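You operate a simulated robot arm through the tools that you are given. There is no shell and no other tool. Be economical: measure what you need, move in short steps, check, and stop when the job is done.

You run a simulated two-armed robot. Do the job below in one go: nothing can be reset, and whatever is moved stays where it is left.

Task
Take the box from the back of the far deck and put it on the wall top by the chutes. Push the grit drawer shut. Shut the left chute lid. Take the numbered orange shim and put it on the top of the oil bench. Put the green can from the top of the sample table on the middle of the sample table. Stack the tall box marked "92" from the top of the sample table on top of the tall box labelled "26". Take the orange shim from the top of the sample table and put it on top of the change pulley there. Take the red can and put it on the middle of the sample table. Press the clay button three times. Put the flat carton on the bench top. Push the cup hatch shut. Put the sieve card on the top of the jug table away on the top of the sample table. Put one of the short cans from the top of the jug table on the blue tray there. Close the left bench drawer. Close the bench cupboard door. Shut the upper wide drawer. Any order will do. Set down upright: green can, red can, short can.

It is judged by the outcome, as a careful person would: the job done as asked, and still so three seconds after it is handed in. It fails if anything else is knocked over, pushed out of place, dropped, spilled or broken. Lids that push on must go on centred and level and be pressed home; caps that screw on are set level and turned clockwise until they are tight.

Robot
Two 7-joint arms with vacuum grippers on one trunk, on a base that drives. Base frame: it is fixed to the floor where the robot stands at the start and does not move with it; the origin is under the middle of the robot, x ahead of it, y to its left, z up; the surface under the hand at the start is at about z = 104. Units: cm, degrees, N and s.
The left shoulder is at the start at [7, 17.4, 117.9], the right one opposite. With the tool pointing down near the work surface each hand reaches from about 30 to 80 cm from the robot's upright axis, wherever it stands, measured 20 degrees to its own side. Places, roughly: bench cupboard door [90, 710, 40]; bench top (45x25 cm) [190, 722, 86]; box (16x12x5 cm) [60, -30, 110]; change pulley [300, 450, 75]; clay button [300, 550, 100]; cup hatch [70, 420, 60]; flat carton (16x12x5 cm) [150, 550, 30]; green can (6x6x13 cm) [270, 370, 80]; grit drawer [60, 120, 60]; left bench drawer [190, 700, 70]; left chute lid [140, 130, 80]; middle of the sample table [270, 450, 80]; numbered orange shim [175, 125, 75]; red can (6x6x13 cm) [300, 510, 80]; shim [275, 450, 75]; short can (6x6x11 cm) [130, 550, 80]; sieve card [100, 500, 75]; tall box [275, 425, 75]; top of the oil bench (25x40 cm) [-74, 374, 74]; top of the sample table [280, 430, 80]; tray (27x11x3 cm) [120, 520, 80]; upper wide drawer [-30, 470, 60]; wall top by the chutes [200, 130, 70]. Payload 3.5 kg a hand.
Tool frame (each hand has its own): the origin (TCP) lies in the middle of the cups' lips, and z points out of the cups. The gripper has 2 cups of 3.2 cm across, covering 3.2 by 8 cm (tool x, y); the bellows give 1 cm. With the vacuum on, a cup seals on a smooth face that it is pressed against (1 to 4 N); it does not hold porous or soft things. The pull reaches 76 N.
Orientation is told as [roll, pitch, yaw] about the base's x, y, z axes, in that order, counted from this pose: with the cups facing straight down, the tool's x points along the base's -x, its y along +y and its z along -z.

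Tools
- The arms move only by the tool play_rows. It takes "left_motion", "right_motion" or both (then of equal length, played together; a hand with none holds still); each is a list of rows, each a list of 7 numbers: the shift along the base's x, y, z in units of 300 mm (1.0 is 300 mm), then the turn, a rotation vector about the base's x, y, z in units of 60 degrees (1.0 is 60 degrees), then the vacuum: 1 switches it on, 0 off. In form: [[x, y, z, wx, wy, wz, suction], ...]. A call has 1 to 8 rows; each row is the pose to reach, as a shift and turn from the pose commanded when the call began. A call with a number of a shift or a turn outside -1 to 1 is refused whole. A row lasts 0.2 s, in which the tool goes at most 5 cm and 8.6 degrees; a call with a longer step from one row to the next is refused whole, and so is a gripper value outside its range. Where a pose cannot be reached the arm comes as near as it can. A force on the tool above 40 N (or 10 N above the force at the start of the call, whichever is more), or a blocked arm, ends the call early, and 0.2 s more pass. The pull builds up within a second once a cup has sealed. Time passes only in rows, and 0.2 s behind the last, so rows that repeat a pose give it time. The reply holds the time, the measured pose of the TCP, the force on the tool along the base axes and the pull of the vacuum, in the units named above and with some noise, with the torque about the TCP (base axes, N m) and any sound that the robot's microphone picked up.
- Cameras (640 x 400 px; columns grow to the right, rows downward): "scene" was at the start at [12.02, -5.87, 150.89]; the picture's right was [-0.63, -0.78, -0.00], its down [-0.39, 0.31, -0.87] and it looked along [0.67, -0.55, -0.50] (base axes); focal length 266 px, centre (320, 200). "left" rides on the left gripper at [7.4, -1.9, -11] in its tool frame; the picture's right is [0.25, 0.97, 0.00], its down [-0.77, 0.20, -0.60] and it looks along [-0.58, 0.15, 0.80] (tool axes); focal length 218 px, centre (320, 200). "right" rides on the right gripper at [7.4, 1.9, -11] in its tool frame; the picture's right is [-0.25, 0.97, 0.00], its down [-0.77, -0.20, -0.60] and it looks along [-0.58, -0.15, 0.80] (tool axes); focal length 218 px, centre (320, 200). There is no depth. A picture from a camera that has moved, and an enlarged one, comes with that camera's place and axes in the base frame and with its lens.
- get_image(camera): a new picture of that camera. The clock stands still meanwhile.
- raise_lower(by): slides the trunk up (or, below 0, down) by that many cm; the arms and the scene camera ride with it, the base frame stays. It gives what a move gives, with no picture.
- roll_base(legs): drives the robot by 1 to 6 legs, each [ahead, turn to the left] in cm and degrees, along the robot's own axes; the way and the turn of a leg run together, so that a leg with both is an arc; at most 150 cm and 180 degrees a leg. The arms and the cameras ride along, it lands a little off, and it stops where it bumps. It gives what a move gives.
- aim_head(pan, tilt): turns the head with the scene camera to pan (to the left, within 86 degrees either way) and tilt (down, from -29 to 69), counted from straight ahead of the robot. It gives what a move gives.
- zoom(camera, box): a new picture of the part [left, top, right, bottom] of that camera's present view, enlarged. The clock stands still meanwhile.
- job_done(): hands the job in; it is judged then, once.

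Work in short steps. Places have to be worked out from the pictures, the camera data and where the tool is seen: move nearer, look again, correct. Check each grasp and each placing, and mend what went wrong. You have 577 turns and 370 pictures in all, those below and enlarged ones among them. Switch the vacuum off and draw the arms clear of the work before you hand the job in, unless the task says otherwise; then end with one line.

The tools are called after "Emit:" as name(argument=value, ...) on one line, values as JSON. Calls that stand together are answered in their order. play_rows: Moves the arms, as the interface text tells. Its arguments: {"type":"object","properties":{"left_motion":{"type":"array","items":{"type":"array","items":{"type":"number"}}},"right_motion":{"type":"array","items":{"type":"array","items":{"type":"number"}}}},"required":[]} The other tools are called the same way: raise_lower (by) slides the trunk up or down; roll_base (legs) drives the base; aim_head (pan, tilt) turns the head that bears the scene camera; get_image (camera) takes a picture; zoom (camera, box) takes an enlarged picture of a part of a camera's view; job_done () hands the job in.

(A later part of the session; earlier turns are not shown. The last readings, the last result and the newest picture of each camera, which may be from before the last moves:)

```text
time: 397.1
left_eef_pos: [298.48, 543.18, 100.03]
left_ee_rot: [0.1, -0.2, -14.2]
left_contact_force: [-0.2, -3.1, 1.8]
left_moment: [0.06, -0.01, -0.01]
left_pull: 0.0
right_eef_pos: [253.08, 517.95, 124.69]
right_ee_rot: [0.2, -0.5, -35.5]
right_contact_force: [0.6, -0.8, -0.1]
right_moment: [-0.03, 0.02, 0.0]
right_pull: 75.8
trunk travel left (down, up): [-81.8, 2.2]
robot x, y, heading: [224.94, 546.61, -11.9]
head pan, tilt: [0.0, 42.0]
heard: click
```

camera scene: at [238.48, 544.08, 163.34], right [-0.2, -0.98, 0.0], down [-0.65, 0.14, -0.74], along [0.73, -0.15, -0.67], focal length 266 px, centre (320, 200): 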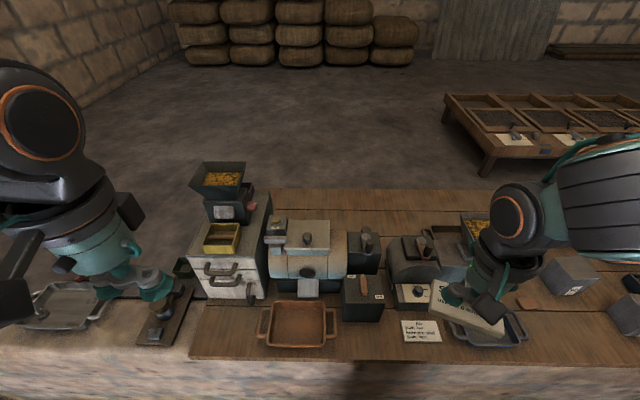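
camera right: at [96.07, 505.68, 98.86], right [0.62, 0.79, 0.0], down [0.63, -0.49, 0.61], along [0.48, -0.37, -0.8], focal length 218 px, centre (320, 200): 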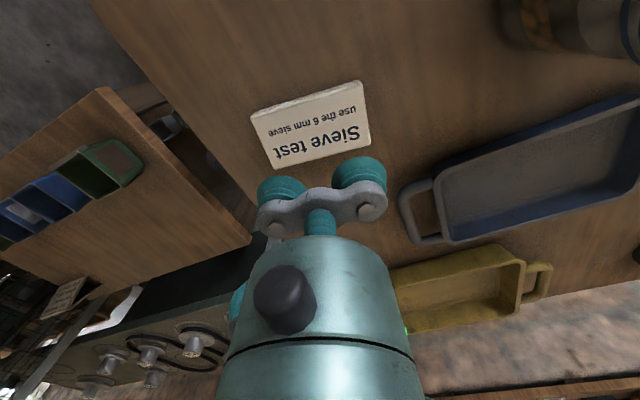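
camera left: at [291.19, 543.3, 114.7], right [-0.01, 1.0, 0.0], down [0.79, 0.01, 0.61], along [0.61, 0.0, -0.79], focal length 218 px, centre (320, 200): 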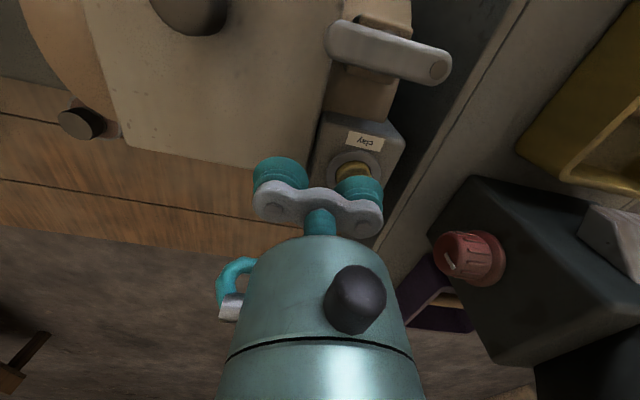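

Three clicks. I raise the left hand well clear and draw it back.

Emit:
play_rows(left_motion=[[0, 0, 0.14, 0, 0, 0, 0], [0, 0, 0.3, 0, 0, 0, 0], [0, 0, 0.46, 0, 0, 0, 0], [-0.04, 0, 0.62, 0, 0, 0, 0], [-0.12, 0, 0.76, 0, 0, 0, 0], [-0.25, 0, 0.85, 0, 0, 0, 0], [-0.4, 0, 0.9, 0, 0, 0, 0], [-0.55, 0, 0.95, 0, 0, 0, 0]])

Emit:
aim_head(pan=-35, tilt=40)

Emit:
get_image(camera="scene")

```text
time: 398.9
left_eef_pos: [281.83, 543.41, 128.3]
left_ee_rot: [0.1, -0.3, -14.3]
left_contact_force: [0.0, -0.1, 0.7]
left_moment: [-0.02, -0.02, -0.01]
left_pull: 0.1
right_eef_pos: [252.84, 518.1, 124.77]
right_ee_rot: [0.2, -0.6, -35.5]
right_contact_force: [0.3, -0.4, 0.7]
right_moment: [-0.03, -0.01, -0.01]
right_pull: 75.4
trunk travel left (down, up): [-81.8, 2.2]
robot x, y, heading: [225.36, 546.97, -11.5]
head pan, tilt: [0.0, 42.0]
```

```text
time: 399.9
left_eef_pos: [282.32, 543.45, 128.23]
left_ee_rot: [0.0, -0.2, -14.2]
left_contact_force: [-0.2, -0.9, 0.3]
left_moment: [-0.01, 0.02, 0.0]
left_pull: 0.1
right_eef_pos: [253.24, 518.0, 124.64]
right_ee_rot: [0.0, -0.5, -35.4]
right_contact_force: [0.9, -0.1, 0.2]
right_moment: [0.02, 0.0, 0.02]
right_pull: 75.7
trunk travel left (down, up): [-81.8, 2.2]
robot x, y, heading: [225.71, 546.82, -11.8]
head pan, tilt: [-35.0, 40.0]
```

```text
201 pictures are left
camera scene: at [236.16, 539.53, 163.62], right [-0.73, -0.69, 0.0], down [-0.44, 0.47, -0.77], along [0.53, -0.56, -0.64], focal length 266 px, centre (320, 200)
```

scene: 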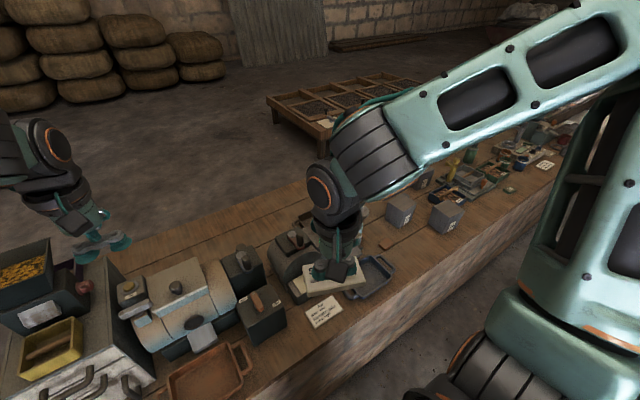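

I move 75 cm south along the corridor to face the middle of the sample table.

Emit:
roll_base(legs=[[0, -90], [75, 0], [0, 90]])

Emit:
aim_head(pan=0, tilt=38)

Emit:
get_image(camera="scene")

```text
time: 411.6
left_eef_pos: [268.76, 469.49, 128.41]
left_ee_rot: [0.1, -0.2, -12.7]
left_contact_force: [0.2, 0.3, 0.4]
left_moment: [0.0, 0.01, 0.05]
left_pull: 0.0
right_eef_pos: [240.34, 443.6, 124.66]
right_ee_rot: [0.2, -0.5, -34.2]
right_contact_force: [-0.4, -0.6, 0.2]
right_moment: [0.01, -0.02, 0.01]
right_pull: 75.5
trunk travel left (down, up): [-81.8, 2.2]
robot x, y, heading: [212.21, 471.63, -10.6]
head pan, tilt: [-35.0, 40.0]
```

```text
time: 412.6
left_eef_pos: [268.82, 469.72, 128.25]
left_ee_rot: [0.0, -0.1, -12.8]
left_contact_force: [-0.4, 0.4, 0.4]
left_moment: [-0.04, -0.04, 0.03]
left_pull: 0.0
right_eef_pos: [240.3, 443.6, 124.65]
right_ee_rot: [0.1, -0.4, -34.2]
right_contact_force: [-0.2, -0.3, 0.8]
right_moment: [0.05, 0.02, 0.04]
right_pull: 75.5
trunk travel left (down, up): [-81.8, 2.2]
robot x, y, heading: [211.79, 471.64, -10.5]
head pan, tilt: [0.0, 38.0]
```

```text
200 pictures are left
camera scene: at [225.34, 469.07, 163.92], right [-0.18, -0.98, 0.0], down [-0.61, 0.11, -0.79], along [0.77, -0.14, -0.62], focal length 266 px, centre (320, 200)
```

scene: 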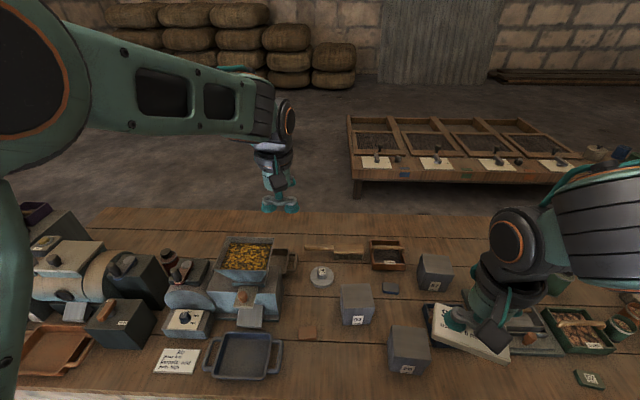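

Emit:
zoom(camera="scene", box=[60, 200, 360, 390])

Emit:
zoom(camera="scene", box=[280, 200, 460, 390])

```text
2.11 times, centred on (210, 295) of scene
camera zoom: at [225.34, 469.07, 163.92], right [-0.18, -0.98, 0.0], down [-0.61, 0.11, -0.79], along [0.77, -0.14, -0.62], focal length 560 px, centre (552, 0)
```

zoom: 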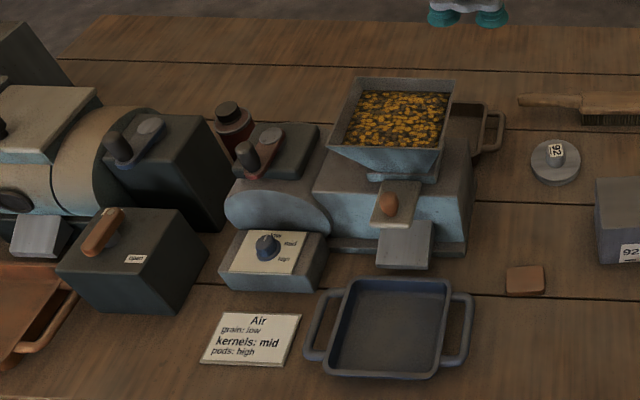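

```text
2.11 times, centred on (370, 295) of scene
camera zoom: at [225.34, 469.07, 163.92], right [-0.18, -0.98, 0.0], down [-0.61, 0.11, -0.79], along [0.77, -0.14, -0.62], focal length 560 px, centre (215, 0)
```

zoom: 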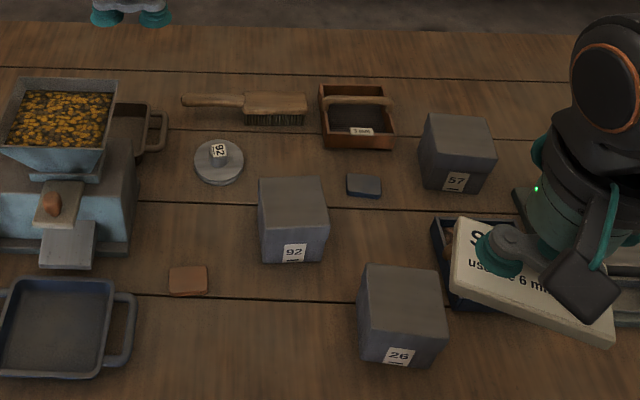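

The sample table holds boxes "92", "26", "57", an orange shim at about (267, 466), the change pulley at about (287, 457). I look further right for the green can and free space.

Emit:
aim_head(pan=-45, tilt=35)

Emit:
get_image(camera="scene")

```text
time: 413.8
left_eef_pos: [268.74, 469.66, 128.17]
left_ee_rot: [0.0, -0.2, -12.8]
left_contact_force: [0.2, 0.5, 0.8]
left_moment: [0.02, -0.01, 0.03]
left_pull: 0.0
right_eef_pos: [240.29, 443.59, 124.58]
right_ee_rot: [0.1, -0.5, -34.2]
right_contact_force: [-0.6, 0.2, -0.7]
right_moment: [0.0, 0.01, 0.01]
right_pull: 75.6
trunk travel left (down, up): [-81.8, 2.2]
robot x, y, heading: [211.96, 471.83, -10.2]
head pan, tilt: [-45.0, 35.0]
```

```text
197 pictures are left
camera scene: at [221.87, 463.41, 164.38], right [-0.82, -0.57, 0.0], down [-0.33, 0.47, -0.82], along [0.47, -0.67, -0.57], focal length 266 px, centre (320, 200)
```

scene: 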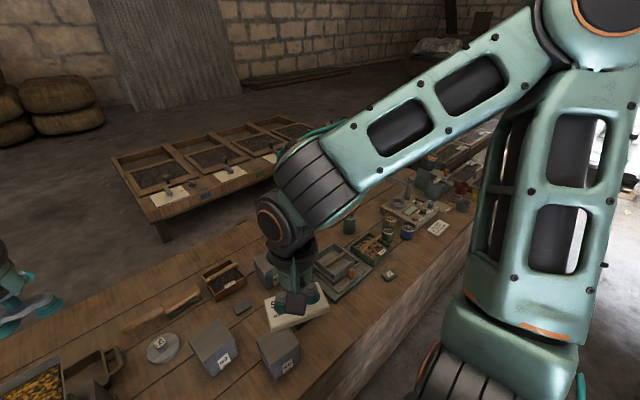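

Emit:
zoom(camera="scene", box=[300, 160, 500, 310])

```text
2.67 times, centred on (400, 235) of scene
camera zoom: at [221.87, 463.41, 164.38], right [-0.82, -0.57, 0.0], down [-0.33, 0.47, -0.82], along [0.47, -0.67, -0.57], focal length 709 px, centre (107, 107)
```

zoom: 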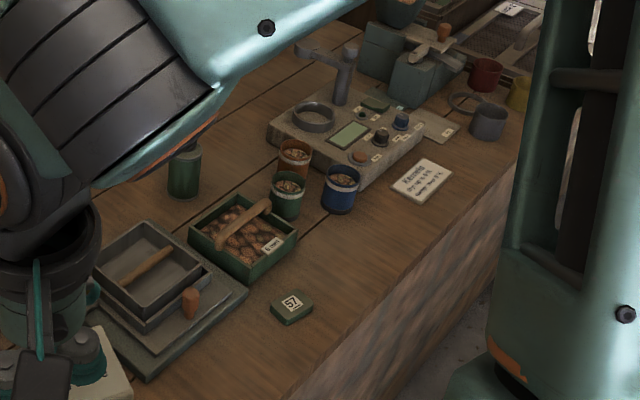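

The tall green can is at about (267, 375), the red can at about (301, 514). First I'll lay the card at a free spot near the front edge, around (254, 462).

Emit:
aim_head(pan=0, tilt=48)

Emit:
raise_lower(by=-25)

Emit:
play_rows(right_motion=[[0.06, 0.1, 0, 0, 0, 0.06, 1], [0.13, 0.2, 0, 0, 0, 0.13, 1], [0.2, 0.3, 0, 0, 0, 0.2, 1], [0.28, 0.4, 0, 0, 0, 0.27, 1], [0.36, 0.5, 0, 0, 0, 0.34, 1], [0.42, 0.58, -0.04, 0, 0, 0.38, 1], [0.45, 0.61, -0.15, 0, 0, 0.38, 1], [0.45, 0.61, -0.25, 0, 0, 0.38, 1]])

Emit:
get_image(camera="scene")

Emit:
get_image(camera="right")

```text
time: 414.9
left_eef_pos: [268.83, 469.69, 128.25]
left_ee_rot: [0.0, -0.3, -12.7]
left_contact_force: [0.4, -0.9, -0.3]
left_moment: [0.01, 0.03, 0.04]
left_pull: 0.0
right_eef_pos: [240.32, 443.5, 124.69]
right_ee_rot: [0.0, -0.5, -34.2]
right_contact_force: [-0.1, -0.3, -0.2]
right_moment: [-0.02, 0.01, -0.01]
right_pull: 75.0
trunk travel left (down, up): [-81.8, 2.2]
robot x, y, heading: [212.08, 471.51, -10.7]
head pan, tilt: [0.0, 48.0]
```

```text
time: 417.5
left_eef_pos: [268.78, 469.69, 103.26]
left_ee_rot: [0.0, -0.2, -12.8]
left_contact_force: [0.8, 0.1, -0.4]
left_moment: [0.02, 0.01, -0.01]
left_pull: 0.1
right_eef_pos: [240.39, 443.65, 99.67]
right_ee_rot: [0.0, -0.5, -34.2]
right_contact_force: [-0.5, 0.5, 0.4]
right_moment: [-0.01, 0.0, 0.02]
right_pull: 75.7
trunk travel left (down, up): [-56.8, 27.2]
robot x, y, heading: [212.03, 471.57, -10.2]
head pan, tilt: [0.0, 48.0]
```

```text
time: 419.3
left_eef_pos: [268.87, 469.61, 103.19]
left_ee_rot: [0.1, -0.2, -12.8]
left_contact_force: [-0.3, 0.9, 0.6]
left_moment: [0.02, 0.01, 0.0]
left_pull: 0.0
right_eef_pos: [253.75, 461.9, 91.98]
right_ee_rot: [0.1, -0.5, -11.4]
right_contact_force: [-0.3, -0.6, 0.5]
right_moment: [0.0, -0.04, -0.01]
right_pull: 75.4
trunk travel left (down, up): [-56.8, 27.2]
robot x, y, heading: [211.98, 471.77, -10.6]
head pan, tilt: [0.0, 48.0]
```

```text
195 pictures are left
camera scene: at [224.63, 469.22, 137.48], right [-0.18, -0.98, 0.0], down [-0.73, 0.13, -0.67], along [0.66, -0.12, -0.74], focal length 266 px, centre (320, 200)
```

scene: 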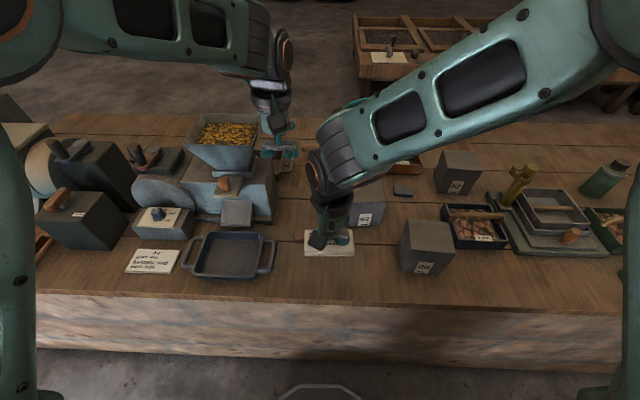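

```text
194 pictures are left
camera right: at [246.83, 465.18, 102.93], right [0.44, 0.9, 0.0], down [0.71, -0.35, 0.61], along [0.55, -0.26, -0.79], focal length 218 px, centre (320, 200)
```

right: 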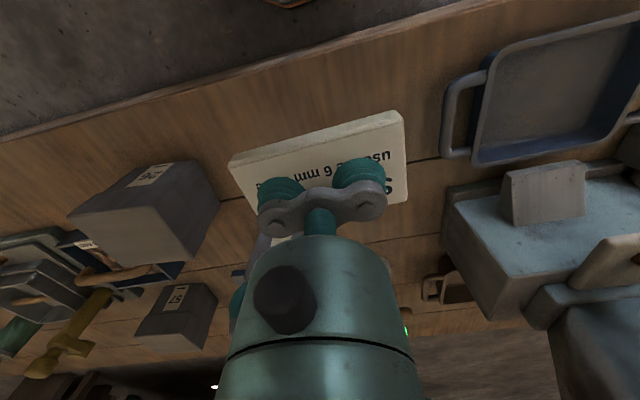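

The card is over a free strip with margin to the edge. I lower it to contact.

Emit:
play_rows(right_motion=[[0.03, 0, -0.13, 0, 0.008, 0, 1], [0.03, 0, -0.28, 0, 0.008, 0, 1], [0.03, 0, -0.38, 0, 0.008, 0, 1], [0.03, 0, -0.42, 0, 0.008, 0, 1], [0.03, 0, -0.45, 0, 0.008, 0, 1], [0.03, 0, -0.48, 0, 0.008, 0, 1], [0.03, 0, -0.51, 0, 0.008, 0, 1]])

```text
time: 420.9
left_eef_pos: [268.91, 469.51, 103.31]
left_ee_rot: [0.0, -0.2, -12.9]
left_contact_force: [-0.3, -0.9, -0.5]
left_moment: [0.01, -0.01, -0.01]
left_pull: 0.0
right_eef_pos: [254.46, 461.9, 76.63]
right_ee_rot: [0.0, 0.1, -11.4]
right_contact_force: [0.1, -0.3, -0.2]
right_moment: [-0.04, -0.04, 0.01]
right_pull: 75.8
trunk travel left (down, up): [-56.8, 27.2]
robot x, y, heading: [211.89, 471.54, -10.3]
head pan, tilt: [0.0, 48.0]
```

Emit:
play_rows(right_motion=[[0, 0, -0.015, 0, 0, 0, 1], [0, 0, -0.03, 0, 0, 0, 1], [0, 0, -0.045, 0, 0, 0, 1], [0, 0, -0.06, 0, 0, 0, 1], [0, 0, -0.075, 0, 0, 0, 1], [0, 0, -0.09, 0, 0, 0, 1]])

```text
time: 421.4
left_eef_pos: [268.63, 469.64, 103.47]
left_ee_rot: [-0.1, -0.2, -12.9]
left_contact_force: [-0.4, -0.3, -0.3]
left_moment: [0.01, 0.01, -0.01]
left_pull: 0.0
right_eef_pos: [254.56, 461.94, 76.44]
right_ee_rot: [0.1, -0.4, -11.4]
right_contact_force: [-9.4, -3.0, 28.1]
right_moment: [0.14, 0.35, 0.08]
right_pull: 75.5
trunk travel left (down, up): [-56.8, 27.2]
robot x, y, heading: [212.11, 471.13, -10.2]
head pan, tilt: [0.0, 48.0]
stopped in row 2 (right hand): the force on the tool passed its limit at 47 N (the readings are from after the stop); the commanded pose is now the measured one
```

Contact. I release and lift away.

Emit:
play_rows(right_motion=[[0, 0, 0.01, 0, 0, 0, 0], [0, 0, 0.01, 0, 0, 0, 0], [0, 0, 0.02, 0, 0, 0, 0], [0, 0, 0.1, 0, 0, 0, 0], [-0.03, -0.03, 0.25, 0, 0, 0, 0], [-0.08, -0.08, 0.38, 0, 0, 0, 0], [-0.16, -0.14, 0.5, 0, 0, 0, 0], [-0.26, -0.2, 0.6, 0, 0, 0, 0]])

Emit:
get_image(camera="scene")

```text
time: 423.2
left_eef_pos: [268.66, 469.43, 103.33]
left_ee_rot: [0.2, -0.2, -12.9]
left_contact_force: [0.2, 0.3, -0.2]
left_moment: [0.02, -0.05, -0.01]
left_pull: 0.1
right_eef_pos: [246.93, 455.87, 94.21]
right_ee_rot: [0.1, -0.4, -11.4]
right_contact_force: [-0.7, 0.1, 0.1]
right_moment: [0.01, -0.01, 0.0]
right_pull: 0.0
trunk travel left (down, up): [-56.8, 27.2]
robot x, y, heading: [211.74, 471.36, -10.5]
head pan, tilt: [0.0, 48.0]
```

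```text
193 pictures are left
camera scene: at [224.38, 469.13, 137.49], right [-0.18, -0.98, 0.0], down [-0.73, 0.13, -0.67], along [0.66, -0.12, -0.74], focal length 266 px, centre (320, 200)
```

scene: 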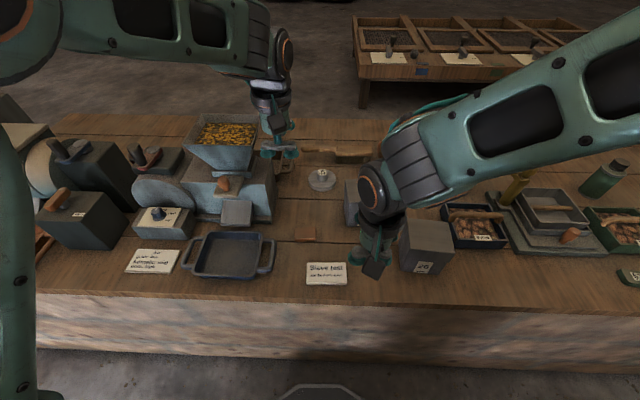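

Card is placed. Now the orange shim: the left hand is nearly above it, so I look through its camera.

Emit:
get_image(camera="left")

Emit:
zoom(camera="scene", box=[250, 150, 430, 290])

```text
192 pictures are left
camera left: at [261.05, 469.33, 114.4], right [-0.03, 1.0, 0.0], down [0.79, 0.03, 0.61], along [0.61, 0.02, -0.79], focal length 218 px, centre (320, 200)
```

left: 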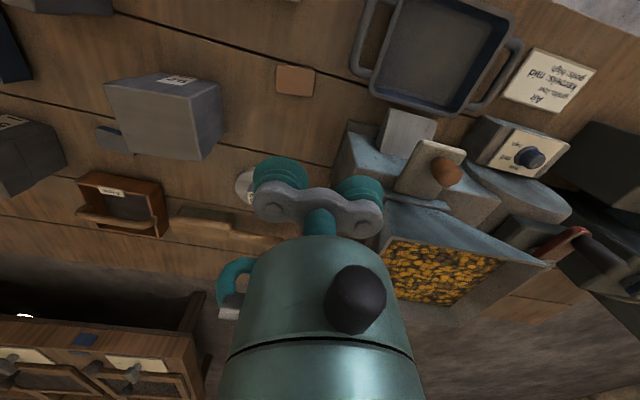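

```text
2.86 times, centred on (340, 220) of scene
camera zoom: at [224.38, 469.13, 137.49], right [-0.18, -0.98, 0.0], down [-0.73, 0.13, -0.67], along [0.66, -0.12, -0.74], focal length 760 px, centre (263, 143)
```

zoom: 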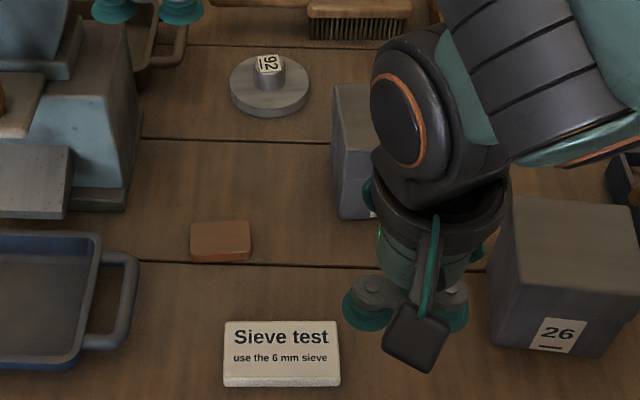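

Shim top is at (267.2, 465.6, 76.8), about 5.6 × 4.5 cm. I draw the right hand away and bring the left hand's +y cup over the shim.

Emit:
play_rows(left_motion=[[-0.04, -0.1, 0, 0, 0, 0, 0], [-0.07, -0.2, -0.08, 0, 0, 0, 0], [-0.07, -0.205, -0.22, 0, 0, 0, 0], [-0.07, -0.205, -0.36, 0, 0, 0, 0], [-0.07, -0.205, -0.5, 0, 0, 0, 0], [-0.07, -0.205, -0.62, 0, 0, 0, 0], [-0.07, -0.205, -0.76, 0, 0, 0, 0], [-0.07, -0.205, -0.8, 0, 0, 0, 0]], right_motion=[[-0.05, -0.1, 0.05, 0, 0, 0, 0], [-0.1, -0.2, 0.1, 0, 0, 0, 0], [-0.15, -0.3, 0.15, 0, 0, 0, 0], [-0.2, -0.4, 0.2, 0, 0, 0, 0], [-0.25, -0.5, 0.2, 0, 0, 0, 0], [-0.3, -0.6, 0.2, 0, 0, 0, 0], [-0.3, -0.6, 0.2, 0, 0, 0, 0], [-0.3, -0.6, 0.2, 0, 0, 0, 0]])

Emit:
get_image(camera="left")

Emit:
zoom(camera="scene", box=[240, 150, 420, 290])

```text
time: 425.0
left_eef_pos: [266.72, 463.25, 79.17]
left_ee_rot: [0.1, -0.1, -12.8]
left_contact_force: [0.1, 0.1, -1.1]
left_moment: [-0.01, 0.01, 0.0]
left_pull: 0.0
right_eef_pos: [238.04, 437.73, 100.22]
right_ee_rot: [0.2, -0.3, -11.5]
right_contact_force: [0.4, 0.0, -0.5]
right_moment: [0.04, -0.02, 0.0]
right_pull: 0.0
trunk travel left (down, up): [-56.8, 27.2]
robot x, y, heading: [211.87, 471.92, -10.5]
head pan, tilt: [0.0, 48.0]
```

```text
190 pictures are left
camera left: at [259.11, 463.09, 90.25], right [-0.03, 1.0, 0.0], down [0.79, 0.03, 0.61], along [0.61, 0.02, -0.79], focal length 218 px, centre (320, 200)
```

left: 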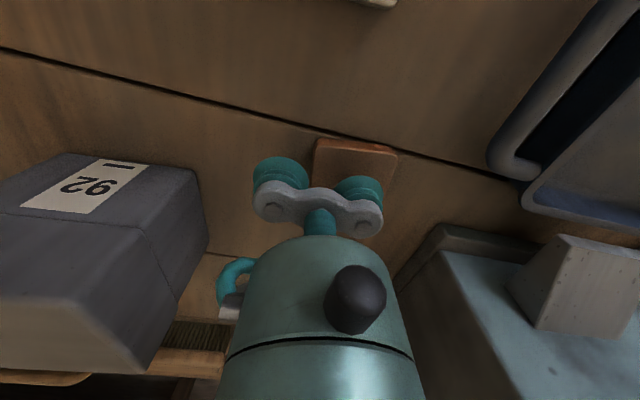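

```text
2.86 times, centred on (330, 220) of scene
camera zoom: at [224.58, 469.14, 137.48], right [-0.18, -0.98, 0.0], down [-0.73, 0.13, -0.67], along [0.66, -0.12, -0.74], focal length 760 px, centre (291, 143)
```

zoom: 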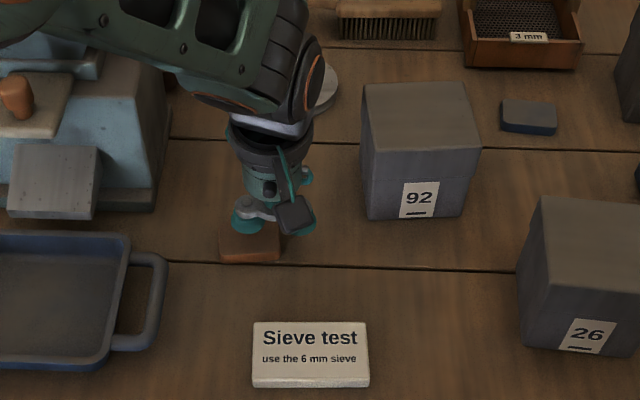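

Aligned over the shim. I press down with the vacuum on.

Emit:
play_rows(left_motion=[[0, 0, -0.04, 0, 0, 0, 1], [0, 0, -0.07, 0, 0, 0, 1], [0, 0, -0.085, 0, 0, 0, 1], [0, 0, -0.1, 0, 0, 0, 1], [0, 0, -0.11, 0, 0, 0, 1], [0, 0, -0.115, 0, 0, 0, 1], [0, 0, -0.115, 0, 0, 0, 1]])

```text
time: 426.6
left_eef_pos: [266.72, 463.3, 76.01]
left_ee_rot: [0.0, -0.4, -12.9]
left_contact_force: [4.2, -1.8, 27.8]
left_moment: [1.08, -0.04, -0.01]
left_pull: 37.8
right_eef_pos: [237.81, 437.72, 100.3]
right_ee_rot: [0.2, -0.5, -11.5]
right_contact_force: [-0.1, -0.1, -0.4]
right_moment: [-0.03, 0.03, 0.01]
right_pull: 0.0
trunk travel left (down, up): [-56.8, 27.2]
robot x, y, heading: [211.99, 471.63, -10.4]
head pan, tilt: [0.0, 48.0]
```

Sealed. I lift gently.

Emit:
play_rows(left_motion=[[0, 0, 0.02, 0, 0, 0, 1], [0, 0, 0.05, 0, 0, 0, 1], [0, 0, 0.1, 0, 0, 0, 1], [0, 0, 0.16, 0, 0, 0, 1], [0, 0, 0.22, 0, 0, 0, 1], [0, 0, 0.28, 0, 0, 0, 1], [0.0, 0, 0.33, 0, 0, 0, 1], [0.0, 0, 0.36, 0, 0, 0, 1]])

Emit:
zoom(camera="scene", box=[240, 130, 420, 270])

Emit:
get_image(camera="left")

```text
time: 428.4
left_eef_pos: [266.69, 463.41, 86.69]
left_ee_rot: [0.0, -0.1, -12.8]
left_contact_force: [-0.3, -0.2, -2.3]
left_moment: [0.64, -0.15, 0.03]
left_pull: 37.7
right_eef_pos: [238.04, 437.82, 100.22]
right_ee_rot: [0.1, -0.3, -11.6]
right_contact_force: [0.9, 1.2, -0.4]
right_moment: [0.0, 0.03, -0.04]
right_pull: 0.1
trunk travel left (down, up): [-56.8, 27.2]
robot x, y, heading: [211.92, 471.58, -10.4]
head pan, tilt: [0.0, 48.0]
```

```text
2.86 times, centred on (330, 200) of scene
camera zoom: at [224.63, 469.18, 137.47], right [-0.18, -0.98, 0.0], down [-0.73, 0.13, -0.67], along [0.66, -0.12, -0.74], focal length 760 px, centre (291, 200)
```

zoom: 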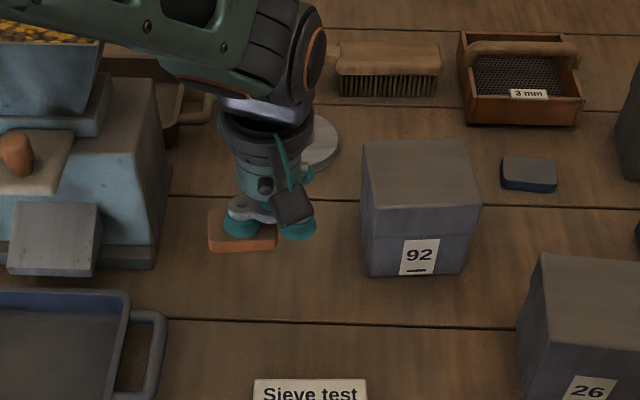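

```text
187 pictures are left
camera left: at [259.1, 463.26, 97.71], right [-0.03, 1.0, 0.0], down [0.8, 0.03, 0.61], along [0.61, 0.02, -0.8], focal length 218 px, centre (320, 200)
```

left: 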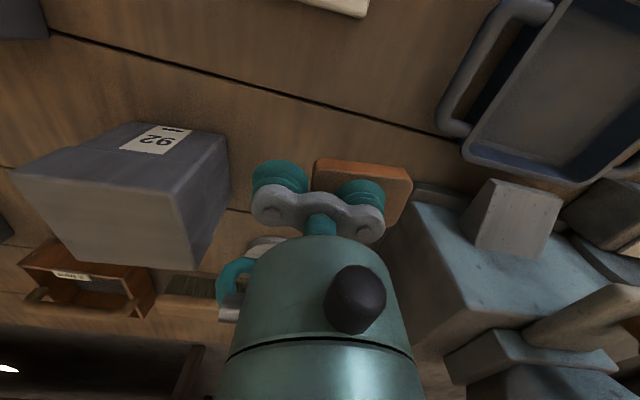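

Shim held, centred on the cup. The pulley hub is at about (287, 457), top z≈80. I go past box 92 first in +x, then sideways.

Emit:
play_rows(left_motion=[[0.05, 0, 0.06, 0, 0, 0, 1], [0.13, 0, 0.12, 0, 0, 0, 1], [0.22, 0, 0.16, 0, 0, 0, 1], [0.31, 0, 0.18, 0, 0, 0, 1], [0.4, 0, 0.18, 0, 0, 0, 1], [0.49, 0, 0.18, 0, 0, 0, 1], [0.58, -0.02, 0.18, 0, 0, 0, 1], [0.64, -0.06, 0.18, 0, 0, 0, 1]])

Emit:
play_rows(left_motion=[[0.0, -0.05, 0, 0, 0, 0, 1], [0.01, -0.11, 0, 0, 0, 0, 1], [0.02, -0.17, 0, 0, 0, 0, 1], [0.02, -0.22, -0.02, 0, 0, 0, 1], [0.02, -0.23, -0.06, 0, 0, 0, 1], [0.02, -0.23, -0.06, 0, 0, 0, 1]])

Emit:
get_image(camera="left")

Emit:
zoom(camera="scene", box=[240, 110, 420, 250])

```text
time: 430.2
left_eef_pos: [284.4, 461.95, 91.86]
left_ee_rot: [0.1, -0.1, -12.8]
left_contact_force: [-0.1, 0.0, -2.3]
left_moment: [0.67, -0.14, 0.02]
left_pull: 38.1
left hand out of reach, approached as far as the arm can: row 8
right_eef_pos: [237.88, 437.83, 100.27]
right_ee_rot: [0.1, -0.2, -11.4]
right_contact_force: [-0.2, -0.4, -0.7]
right_moment: [0.0, 0.02, -0.02]
right_pull: 0.1
trunk travel left (down, up): [-56.8, 27.2]
robot x, y, heading: [211.93, 471.92, -10.2]
head pan, tilt: [0.0, 48.0]
```

```text
time: 431.6
left_eef_pos: [281.46, 456.74, 90.08]
left_ee_rot: [0.0, -0.3, -12.8]
left_contact_force: [-0.1, 0.0, -1.9]
left_moment: [0.67, -0.12, 0.04]
left_pull: 37.3
left hand out of reach, approached as far as the arm can: row 1, 2, 3, 4, 5, 6
right_eef_pos: [237.97, 437.83, 100.21]
right_ee_rot: [0.1, -0.2, -11.4]
right_contact_force: [0.2, 0.8, 0.9]
right_moment: [0.04, 0.0, 0.0]
right_pull: 0.1
trunk travel left (down, up): [-56.8, 27.2]
robot x, y, heading: [212.18, 471.81, -10.2]
head pan, tilt: [0.0, 48.0]
```

```text
186 pictures are left
camera left: at [273.84, 456.51, 101.16], right [-0.03, 1.0, 0.0], down [0.79, 0.03, 0.61], along [0.61, 0.02, -0.79], focal length 218 px, centre (320, 200)
```

left: 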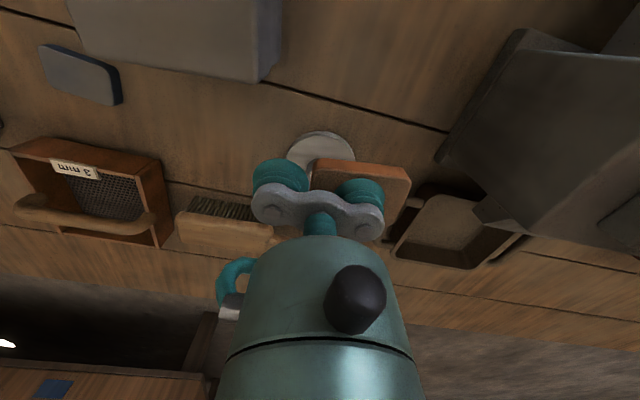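

```text
2.86 times, centred on (330, 180) of scene
camera zoom: at [224.67, 469.23, 137.47], right [-0.18, -0.98, 0.0], down [-0.73, 0.13, -0.67], along [0.66, -0.12, -0.74], focal length 760 px, centre (291, 257)
```

zoom: 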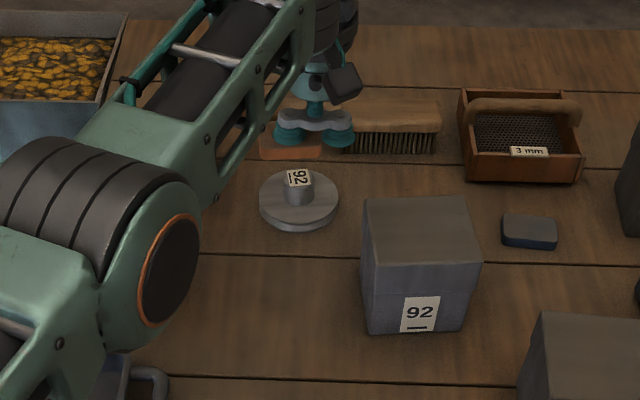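

The hub is just beyond reach. I raise the trunk 14 cm and turn the base 28° right, which brings the left shoulder closer.

Emit:
raise_lower(by=14)

Emit:
roll_base(legs=[[0, -28]])

Emit:
aim_head(pan=20, tilt=45)

Emit:
get_image(camera="scene")

```text
time: 433.3
left_eef_pos: [281.38, 456.74, 104.09]
left_ee_rot: [0.0, -0.2, -12.8]
left_contact_force: [-0.8, 0.0, -2.8]
left_moment: [0.62, -0.13, 0.02]
left_pull: 38.1
right_eef_pos: [238.0, 437.84, 114.32]
right_ee_rot: [0.2, -0.2, -11.5]
right_contact_force: [-0.2, -0.5, 0.2]
right_moment: [0.01, 0.01, 0.01]
right_pull: 0.1
trunk travel left (down, up): [-70.8, 13.2]
robot x, y, heading: [211.93, 471.45, -10.6]
head pan, tilt: [0.0, 48.0]
```

```text
time: 435.0
left_eef_pos: [266.67, 426.49, 104.01]
left_ee_rot: [0.0, -0.2, -40.2]
left_contact_force: [-1.1, 0.0, -2.8]
left_moment: [0.52, -0.45, 0.04]
left_pull: 38.1
right_eef_pos: [219.45, 429.67, 114.16]
right_ee_rot: [0.1, -0.2, -38.8]
right_contact_force: [0.4, -0.4, 0.0]
right_moment: [-0.02, -0.02, 0.04]
right_pull: 0.1
trunk travel left (down, up): [-70.8, 13.2]
robot x, y, heading: [212.13, 471.58, -37.7]
head pan, tilt: [0.0, 48.0]
```

```text
time: 435.9
left_eef_pos: [266.73, 426.49, 103.97]
left_ee_rot: [0.0, -0.2, -40.2]
left_contact_force: [0.0, -0.1, -2.5]
left_moment: [0.5, -0.38, 0.07]
left_pull: 37.6
right_eef_pos: [219.62, 429.54, 114.22]
right_ee_rot: [0.1, -0.3, -38.8]
right_contact_force: [-0.2, 0.2, 0.4]
right_moment: [0.0, 0.03, 0.01]
right_pull: 0.0
trunk travel left (down, up): [-70.8, 13.2]
robot x, y, heading: [211.93, 471.62, -37.9]
head pan, tilt: [20.0, 45.0]
```

```text
184 pictures are left
camera scene: at [223.64, 465.92, 151.89], right [-0.31, -0.95, 0.0], down [-0.67, 0.22, -0.71], along [0.67, -0.22, -0.71], focal length 266 px, centre (320, 200)
```

scene: 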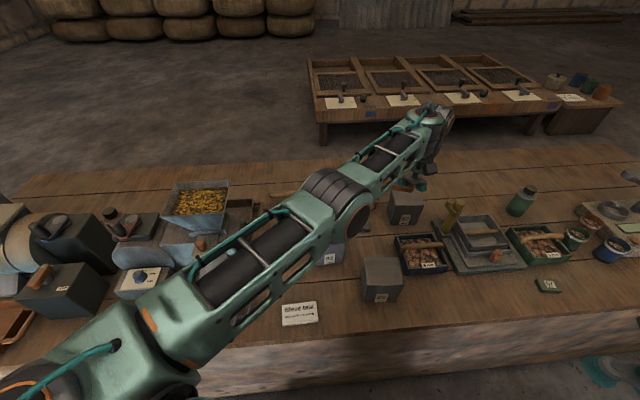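

I move the shim to above the pulley.

Emit:
play_rows(left_motion=[[0.06, 0.1, 0, 0, 0, 0, 1], [0.13, 0.21, 0, 0, 0, 0, 1], [0.21, 0.33, 0, 0, 0, 0, 1], [0.3, 0.46, 0, 0, 0, 0, 1], [0.39, 0.59, 0, 0, 0, 0, 1], [0.48, 0.72, 0, 0, 0, 0, 1], [0.56, 0.85, 0, 0, 0, 0, 1], [0.62, 0.95, -0.03, 0, 0, 0, 1]])

Emit:
get_image(camera="left")

Emit:
zoom(camera="scene", box=[200, 150, 400, 300])

```text
time: 437.7
left_eef_pos: [285.3, 455.15, 103.06]
left_ee_rot: [0.0, -0.1, -40.3]
left_contact_force: [-0.5, 0.3, -2.5]
left_moment: [0.48, -0.39, 0.04]
left_pull: 37.7
right_eef_pos: [219.69, 429.76, 114.24]
right_ee_rot: [0.0, -0.4, -38.8]
right_contact_force: [0.3, 0.7, -0.7]
right_moment: [0.01, 0.01, -0.03]
right_pull: 0.1
trunk travel left (down, up): [-70.8, 13.2]
robot x, y, heading: [211.95, 471.46, -38.0]
head pan, tilt: [20.0, 45.0]
```

```text
183 pictures are left
camera left: at [278.33, 458.42, 114.09], right [0.43, 0.9, 0.0], down [0.72, -0.34, 0.61], along [0.55, -0.26, -0.8], focal length 218 px, centre (320, 200)
```

left: 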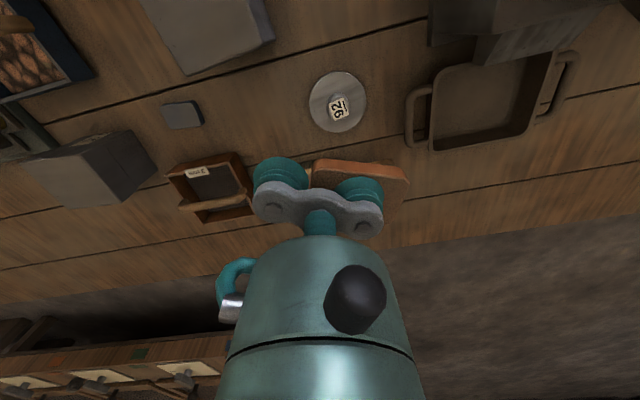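

```text
2.67 times, centred on (300, 225) of scene
camera zoom: at [223.8, 466.07, 151.89], right [-0.31, -0.95, 0.0], down [-0.67, 0.22, -0.71], along [0.67, -0.22, -0.71], focal length 709 px, centre (373, 133)
```

zoom: 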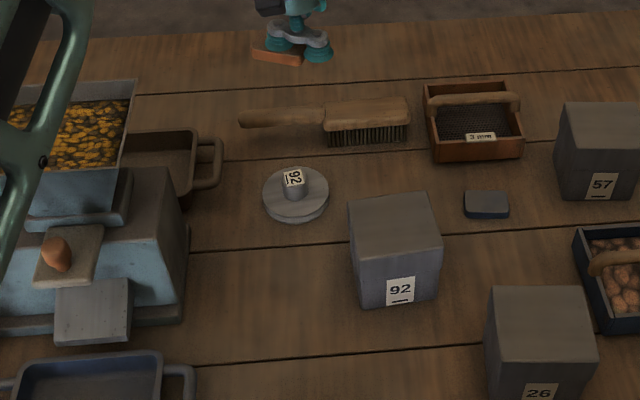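

Hub top is at (287.65, 456.7, 79.1). I shift +0.8, −0.3 cm and lower slowly to z≈84.

Emit:
play_rows(left_motion=[[0.02, -0.01, -0.06, 0, 0, 0, 1], [0.027, -0.01, -0.14, 0, 0, 0, 1], [0.027, -0.01, -0.23, 0, 0, 0, 1], [0.027, -0.01, -0.33, 0, 0, 0, 1], [0.027, -0.01, -0.43, 0, 0, 0, 1], [0.027, -0.01, -0.53, 0, 0, 0, 1], [0.027, -0.01, -0.6, 0, 0, 0, 1], [0.027, -0.01, -0.63, 0, 0, 0, 1]])

Emit:
get_image(camera="left")

Emit:
zoom(camera="scene", box=[220, 160, 360, 260])

```text
time: 439.5
left_eef_pos: [286.21, 454.7, 84.52]
left_ee_rot: [-0.1, -0.1, -40.3]
left_contact_force: [0.1, 0.0, -2.1]
left_moment: [0.54, -0.38, 0.02]
left_pull: 37.4
right_eef_pos: [219.49, 429.63, 114.37]
right_ee_rot: [0.2, -0.3, -38.7]
right_contact_force: [-0.2, 0.6, 0.7]
right_moment: [-0.02, -0.02, 0.02]
right_pull: 0.0
trunk travel left (down, up): [-70.8, 13.2]
robot x, y, heading: [211.9, 472.01, -37.7]
head pan, tilt: [20.0, 45.0]
```

```text
181 pictures are left
camera left: at [279.41, 458.01, 95.43], right [0.43, 0.9, 0.0], down [0.72, -0.34, 0.61], along [0.55, -0.26, -0.8], focal length 218 px, centre (320, 200)
```

left: 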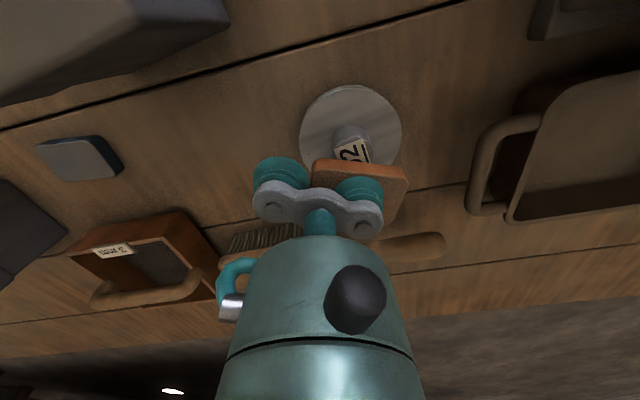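

```text
4.00 times, centred on (290, 210) of scene
camera zoom: at [223.67, 465.95, 151.89], right [-0.31, -0.95, 0.0], down [-0.67, 0.22, -0.71], along [0.67, -0.22, -0.71], focal length 1064 px, centre (440, 160)
```

zoom: 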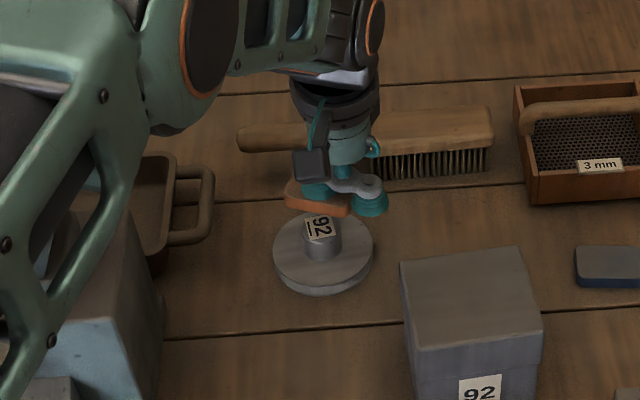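

Well aligned. I lower slowly to contact on the hub.

Emit:
play_rows(left_motion=[[-0.01, 0.012, -0.05, 0, 0, 0, 1], [-0.01, 0.012, -0.09, 0, 0, 0, 1], [-0.01, 0.012, -0.115, 0, 0, 0, 1], [-0.01, 0.012, -0.13, 0, 0, 0, 1], [-0.01, 0.012, -0.14, 0, 0, 0, 1], [-0.01, 0.012, -0.14, 0, 0, 0, 1]])

Emit:
zoom(camera="scene", box=[220, 160, 360, 260])

```text
time: 440.9
left_eef_pos: [285.68, 454.84, 80.46]
left_ee_rot: [0.0, -0.5, -40.3]
left_contact_force: [6.8, -5.0, 26.5]
left_moment: [0.78, -0.77, -0.08]
left_pull: 37.6
right_eef_pos: [219.16, 429.61, 114.42]
right_ee_rot: [0.1, -0.3, -38.9]
right_contact_force: [0.5, -0.2, 0.5]
right_moment: [0.02, 0.0, -0.02]
right_pull: 0.0
trunk travel left (down, up): [-70.8, 13.2]
robot x, y, heading: [211.74, 471.66, -37.6]
head pan, tilt: [20.0, 45.0]
```

```text
4.00 times, centred on (290, 210) of scene
camera zoom: at [223.23, 465.96, 151.96], right [-0.31, -0.95, 0.0], down [-0.67, 0.22, -0.71], along [0.68, -0.22, -0.71], focal length 1064 px, centre (440, 160)
```

zoom: 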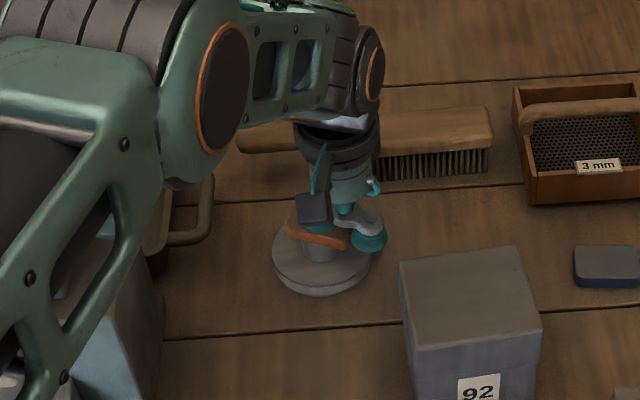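

Resting on the hub with 26 N. I ease the pressure, release, wait, and rise straight up.

Emit:
play_rows(left_motion=[[0, 0, 0.012, 0, 0, 0, 1], [0, 0, 0.014, 0, 0, 0, 0], [0, 0, 0.014, 0, 0, 0, 0], [0, 0, 0.014, 0, 0, 0, 0], [0, 0, 0.014, 0, 0, 0, 0], [0, 0, 0.05, 0, 0, 0, 0], [0, 0, 0.12, 0, 0, 0, 0], [0, 0, 0.25, 0, 0, 0, 0]])

Emit:
zoom(camera="scene", box=[220, 160, 360, 260])

Emit:
get_image(camera="left")

```text
time: 442.7
left_eef_pos: [285.9, 455.01, 87.47]
left_ee_rot: [0.1, -0.2, -40.2]
left_contact_force: [0.2, 0.3, 0.0]
left_moment: [-0.01, 0.02, -0.02]
left_pull: 0.0
right_eef_pos: [219.37, 429.61, 114.25]
right_ee_rot: [0.1, -0.3, -38.9]
right_contact_force: [0.2, -0.5, 0.0]
right_moment: [-0.02, 0.02, -0.02]
right_pull: 0.0
trunk travel left (down, up): [-70.8, 13.2]
robot x, y, heading: [211.84, 471.83, -37.8]
head pan, tilt: [20.0, 45.0]
```

```text
4.00 times, centred on (290, 210) of scene
camera zoom: at [223.5, 466.0, 151.9], right [-0.31, -0.95, 0.0], down [-0.67, 0.22, -0.71], along [0.67, -0.22, -0.71], focal length 1064 px, centre (440, 160)
```

zoom: 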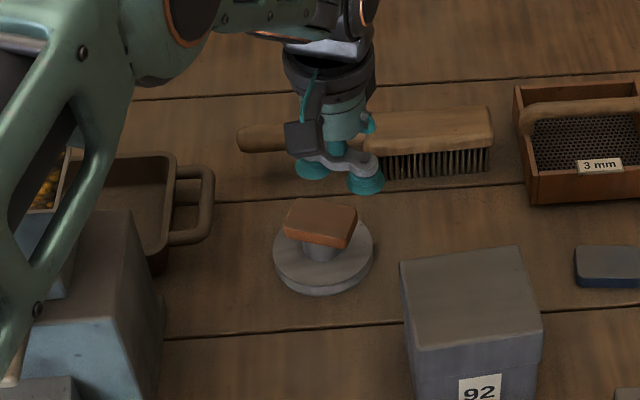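

```text
177 pictures are left
camera left: at [279.0, 458.36, 98.58], right [0.43, 0.9, 0.0], down [0.72, -0.34, 0.61], along [0.55, -0.26, -0.8], focal length 218 px, centre (320, 200)
```

left: 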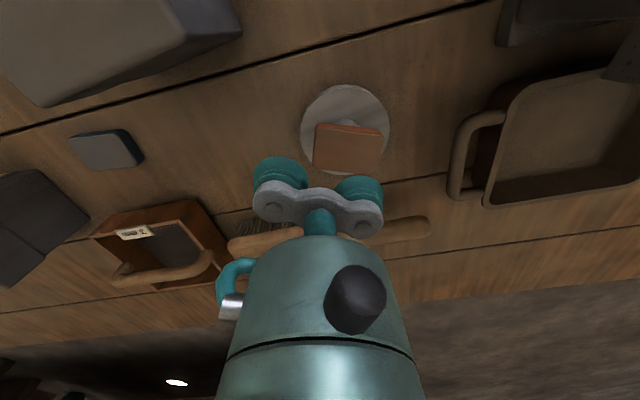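

The shim sits on the pulley's hub. Next, box "92": its top centre computes to (268.5, 449.3, 89.6). I rise and move over it, squaring the hand.

Emit:
play_rows(left_motion=[[0, 0, 0.14, 0, 0, 0, 0], [0, 0, 0.28, 0, 0, 0.08, 0], [0, 0, 0.42, 0, 0, 0.16, 0], [-0.12, -0.04, 0.44, 0, 0, 0.24, 0], [-0.25, -0.08, 0.44, 0, 0, 0.32, 0], [-0.38, -0.12, 0.44, 0, 0, 0.4, 0], [-0.5, -0.16, 0.44, 0, 0, 0.47, 0], [-0.58, -0.19, 0.4, 0, 0, 0.47, 0]])

Emit:
get_image(camera="left")

Emit:
zoom(camera="scene", box=[220, 170, 440, 310])

```text
time: 444.5
left_eef_pos: [267.95, 449.21, 99.48]
left_ee_rot: [0.1, -0.2, -12.0]
left_contact_force: [0.2, 0.8, -0.6]
left_moment: [-0.02, 0.0, 0.0]
left_pull: 0.1
right_eef_pos: [219.54, 429.63, 114.31]
right_ee_rot: [0.1, -0.3, -38.8]
right_contact_force: [0.1, -0.1, 0.2]
right_moment: [-0.02, 0.02, -0.04]
right_pull: 0.0
trunk travel left (down, up): [-70.8, 13.2]
robot x, y, heading: [212.1, 471.46, -37.7]
head pan, tilt: [20.0, 45.0]
```

```text
176 pictures are left
camera left: at [260.39, 448.82, 110.52], right [-0.05, 1.0, 0.0], down [0.79, 0.04, 0.61], along [0.61, 0.03, -0.79], focal length 218 px, centre (320, 200)
```

left: 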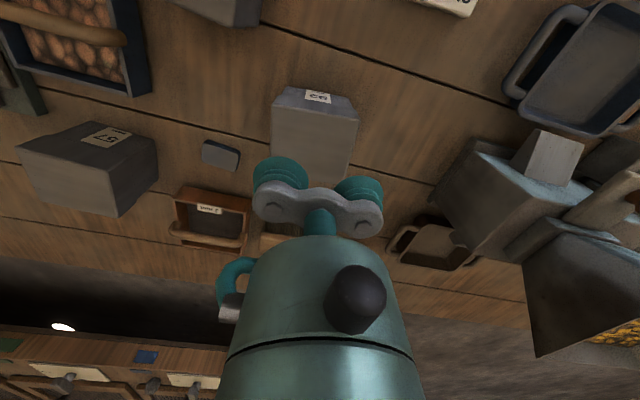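

```text
2.86 times, centred on (330, 240) of scene
camera zoom: at [223.63, 465.9, 151.89], right [-0.31, -0.95, 0.0], down [-0.67, 0.22, -0.71], along [0.67, -0.22, -0.71], focal length 760 px, centre (291, 86)
```

zoom: 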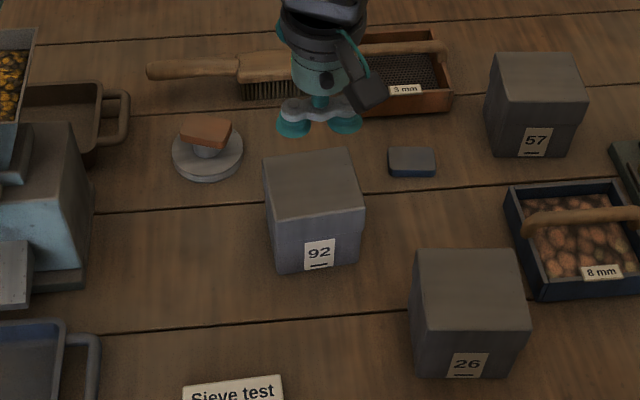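

Better triangulation with the left camera: box 92's top is at z≈85.1, centre about (271.8, 447.6). I shift there and descend to just above.

Emit:
play_rows(left_motion=[[0.07, -0.03, -0.06, 0, 0, 0, 0], [0.128, -0.05, -0.16, 0, 0, 0, 0], [0.128, -0.05, -0.28, 0, 0, 0, 0], [0.128, -0.05, -0.38, 0, 0, 0, 0], [0.128, -0.05, -0.38, 0, 0, 0, 0]])

Emit:
get_image(camera="left")

Emit:
zoom(camera="scene", box=[220, 170, 440, 310])

```text
time: 445.7
left_eef_pos: [272.03, 447.66, 88.0]
left_ee_rot: [0.0, -0.2, -12.0]
left_contact_force: [0.9, 0.0, 0.2]
left_moment: [-0.01, 0.04, -0.03]
left_pull: 0.1
right_eef_pos: [219.46, 429.73, 114.24]
right_ee_rot: [0.1, -0.3, -38.8]
right_contact_force: [0.0, -0.3, 0.2]
right_moment: [-0.03, -0.02, 0.03]
right_pull: 0.0
trunk travel left (down, up): [-70.8, 13.2]
robot x, y, heading: [212.0, 471.57, -37.8]
head pan, tilt: [20.0, 45.0]
```

```text
174 pictures are left
camera left: at [264.5, 447.39, 99.17], right [-0.05, 1.0, 0.0], down [0.79, 0.04, 0.61], along [0.61, 0.03, -0.79], focal length 218 px, centre (320, 200)
```

left: 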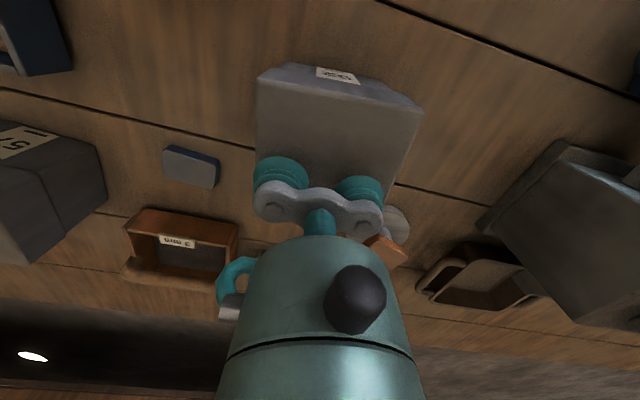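

```text
2.86 times, centred on (330, 240) of scene
camera zoom: at [223.59, 465.99, 151.9], right [-0.31, -0.95, 0.0], down [-0.67, 0.22, -0.71], along [0.67, -0.22, -0.71], focal length 760 px, centre (291, 86)
```

zoom: 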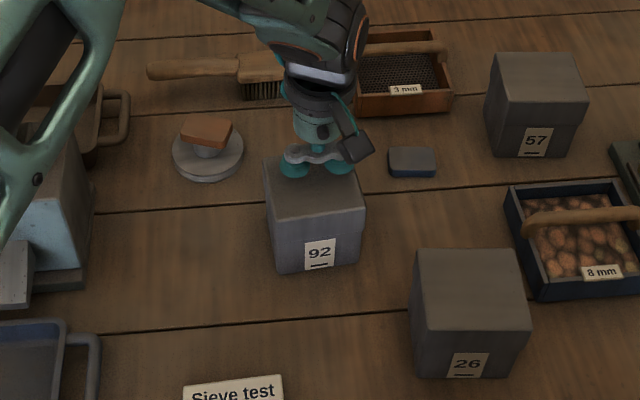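

Centred. I press down with vacuum.

Emit:
play_rows(left_motion=[[0, 0.012, -0.05, 0, 0, 0, 1], [0, 0.012, -0.085, 0, 0, 0, 1], [0, 0.012, -0.1, 0, 0, 0, 1], [0, 0.012, -0.115, 0, 0, 0, 1], [0, 0.012, -0.12, 0, 0, 0, 1], [0, 0.012, -0.12, 0, 0, 0, 1]])

```text
time: 446.5
left_eef_pos: [272.35, 448.11, 86.02]
left_ee_rot: [-0.2, -0.8, -11.9]
left_contact_force: [-5.3, 3.1, 22.3]
left_moment: [0.43, 0.38, -0.04]
left_pull: 75.6
right_eef_pos: [219.23, 429.81, 114.31]
right_ee_rot: [0.1, -0.4, -38.8]
right_contact_force: [0.1, -0.5, -0.4]
right_moment: [0.02, 0.01, -0.03]
right_pull: 0.1
trunk travel left (down, up): [-70.8, 13.2]
robot x, y, heading: [211.94, 471.61, -37.9]
head pan, tilt: [20.0, 45.0]
stopped in row 4 (left hand): the force on the tool passed its limit at 46 N (the readings are from after the stop); the commanded pose is now the measured one
```

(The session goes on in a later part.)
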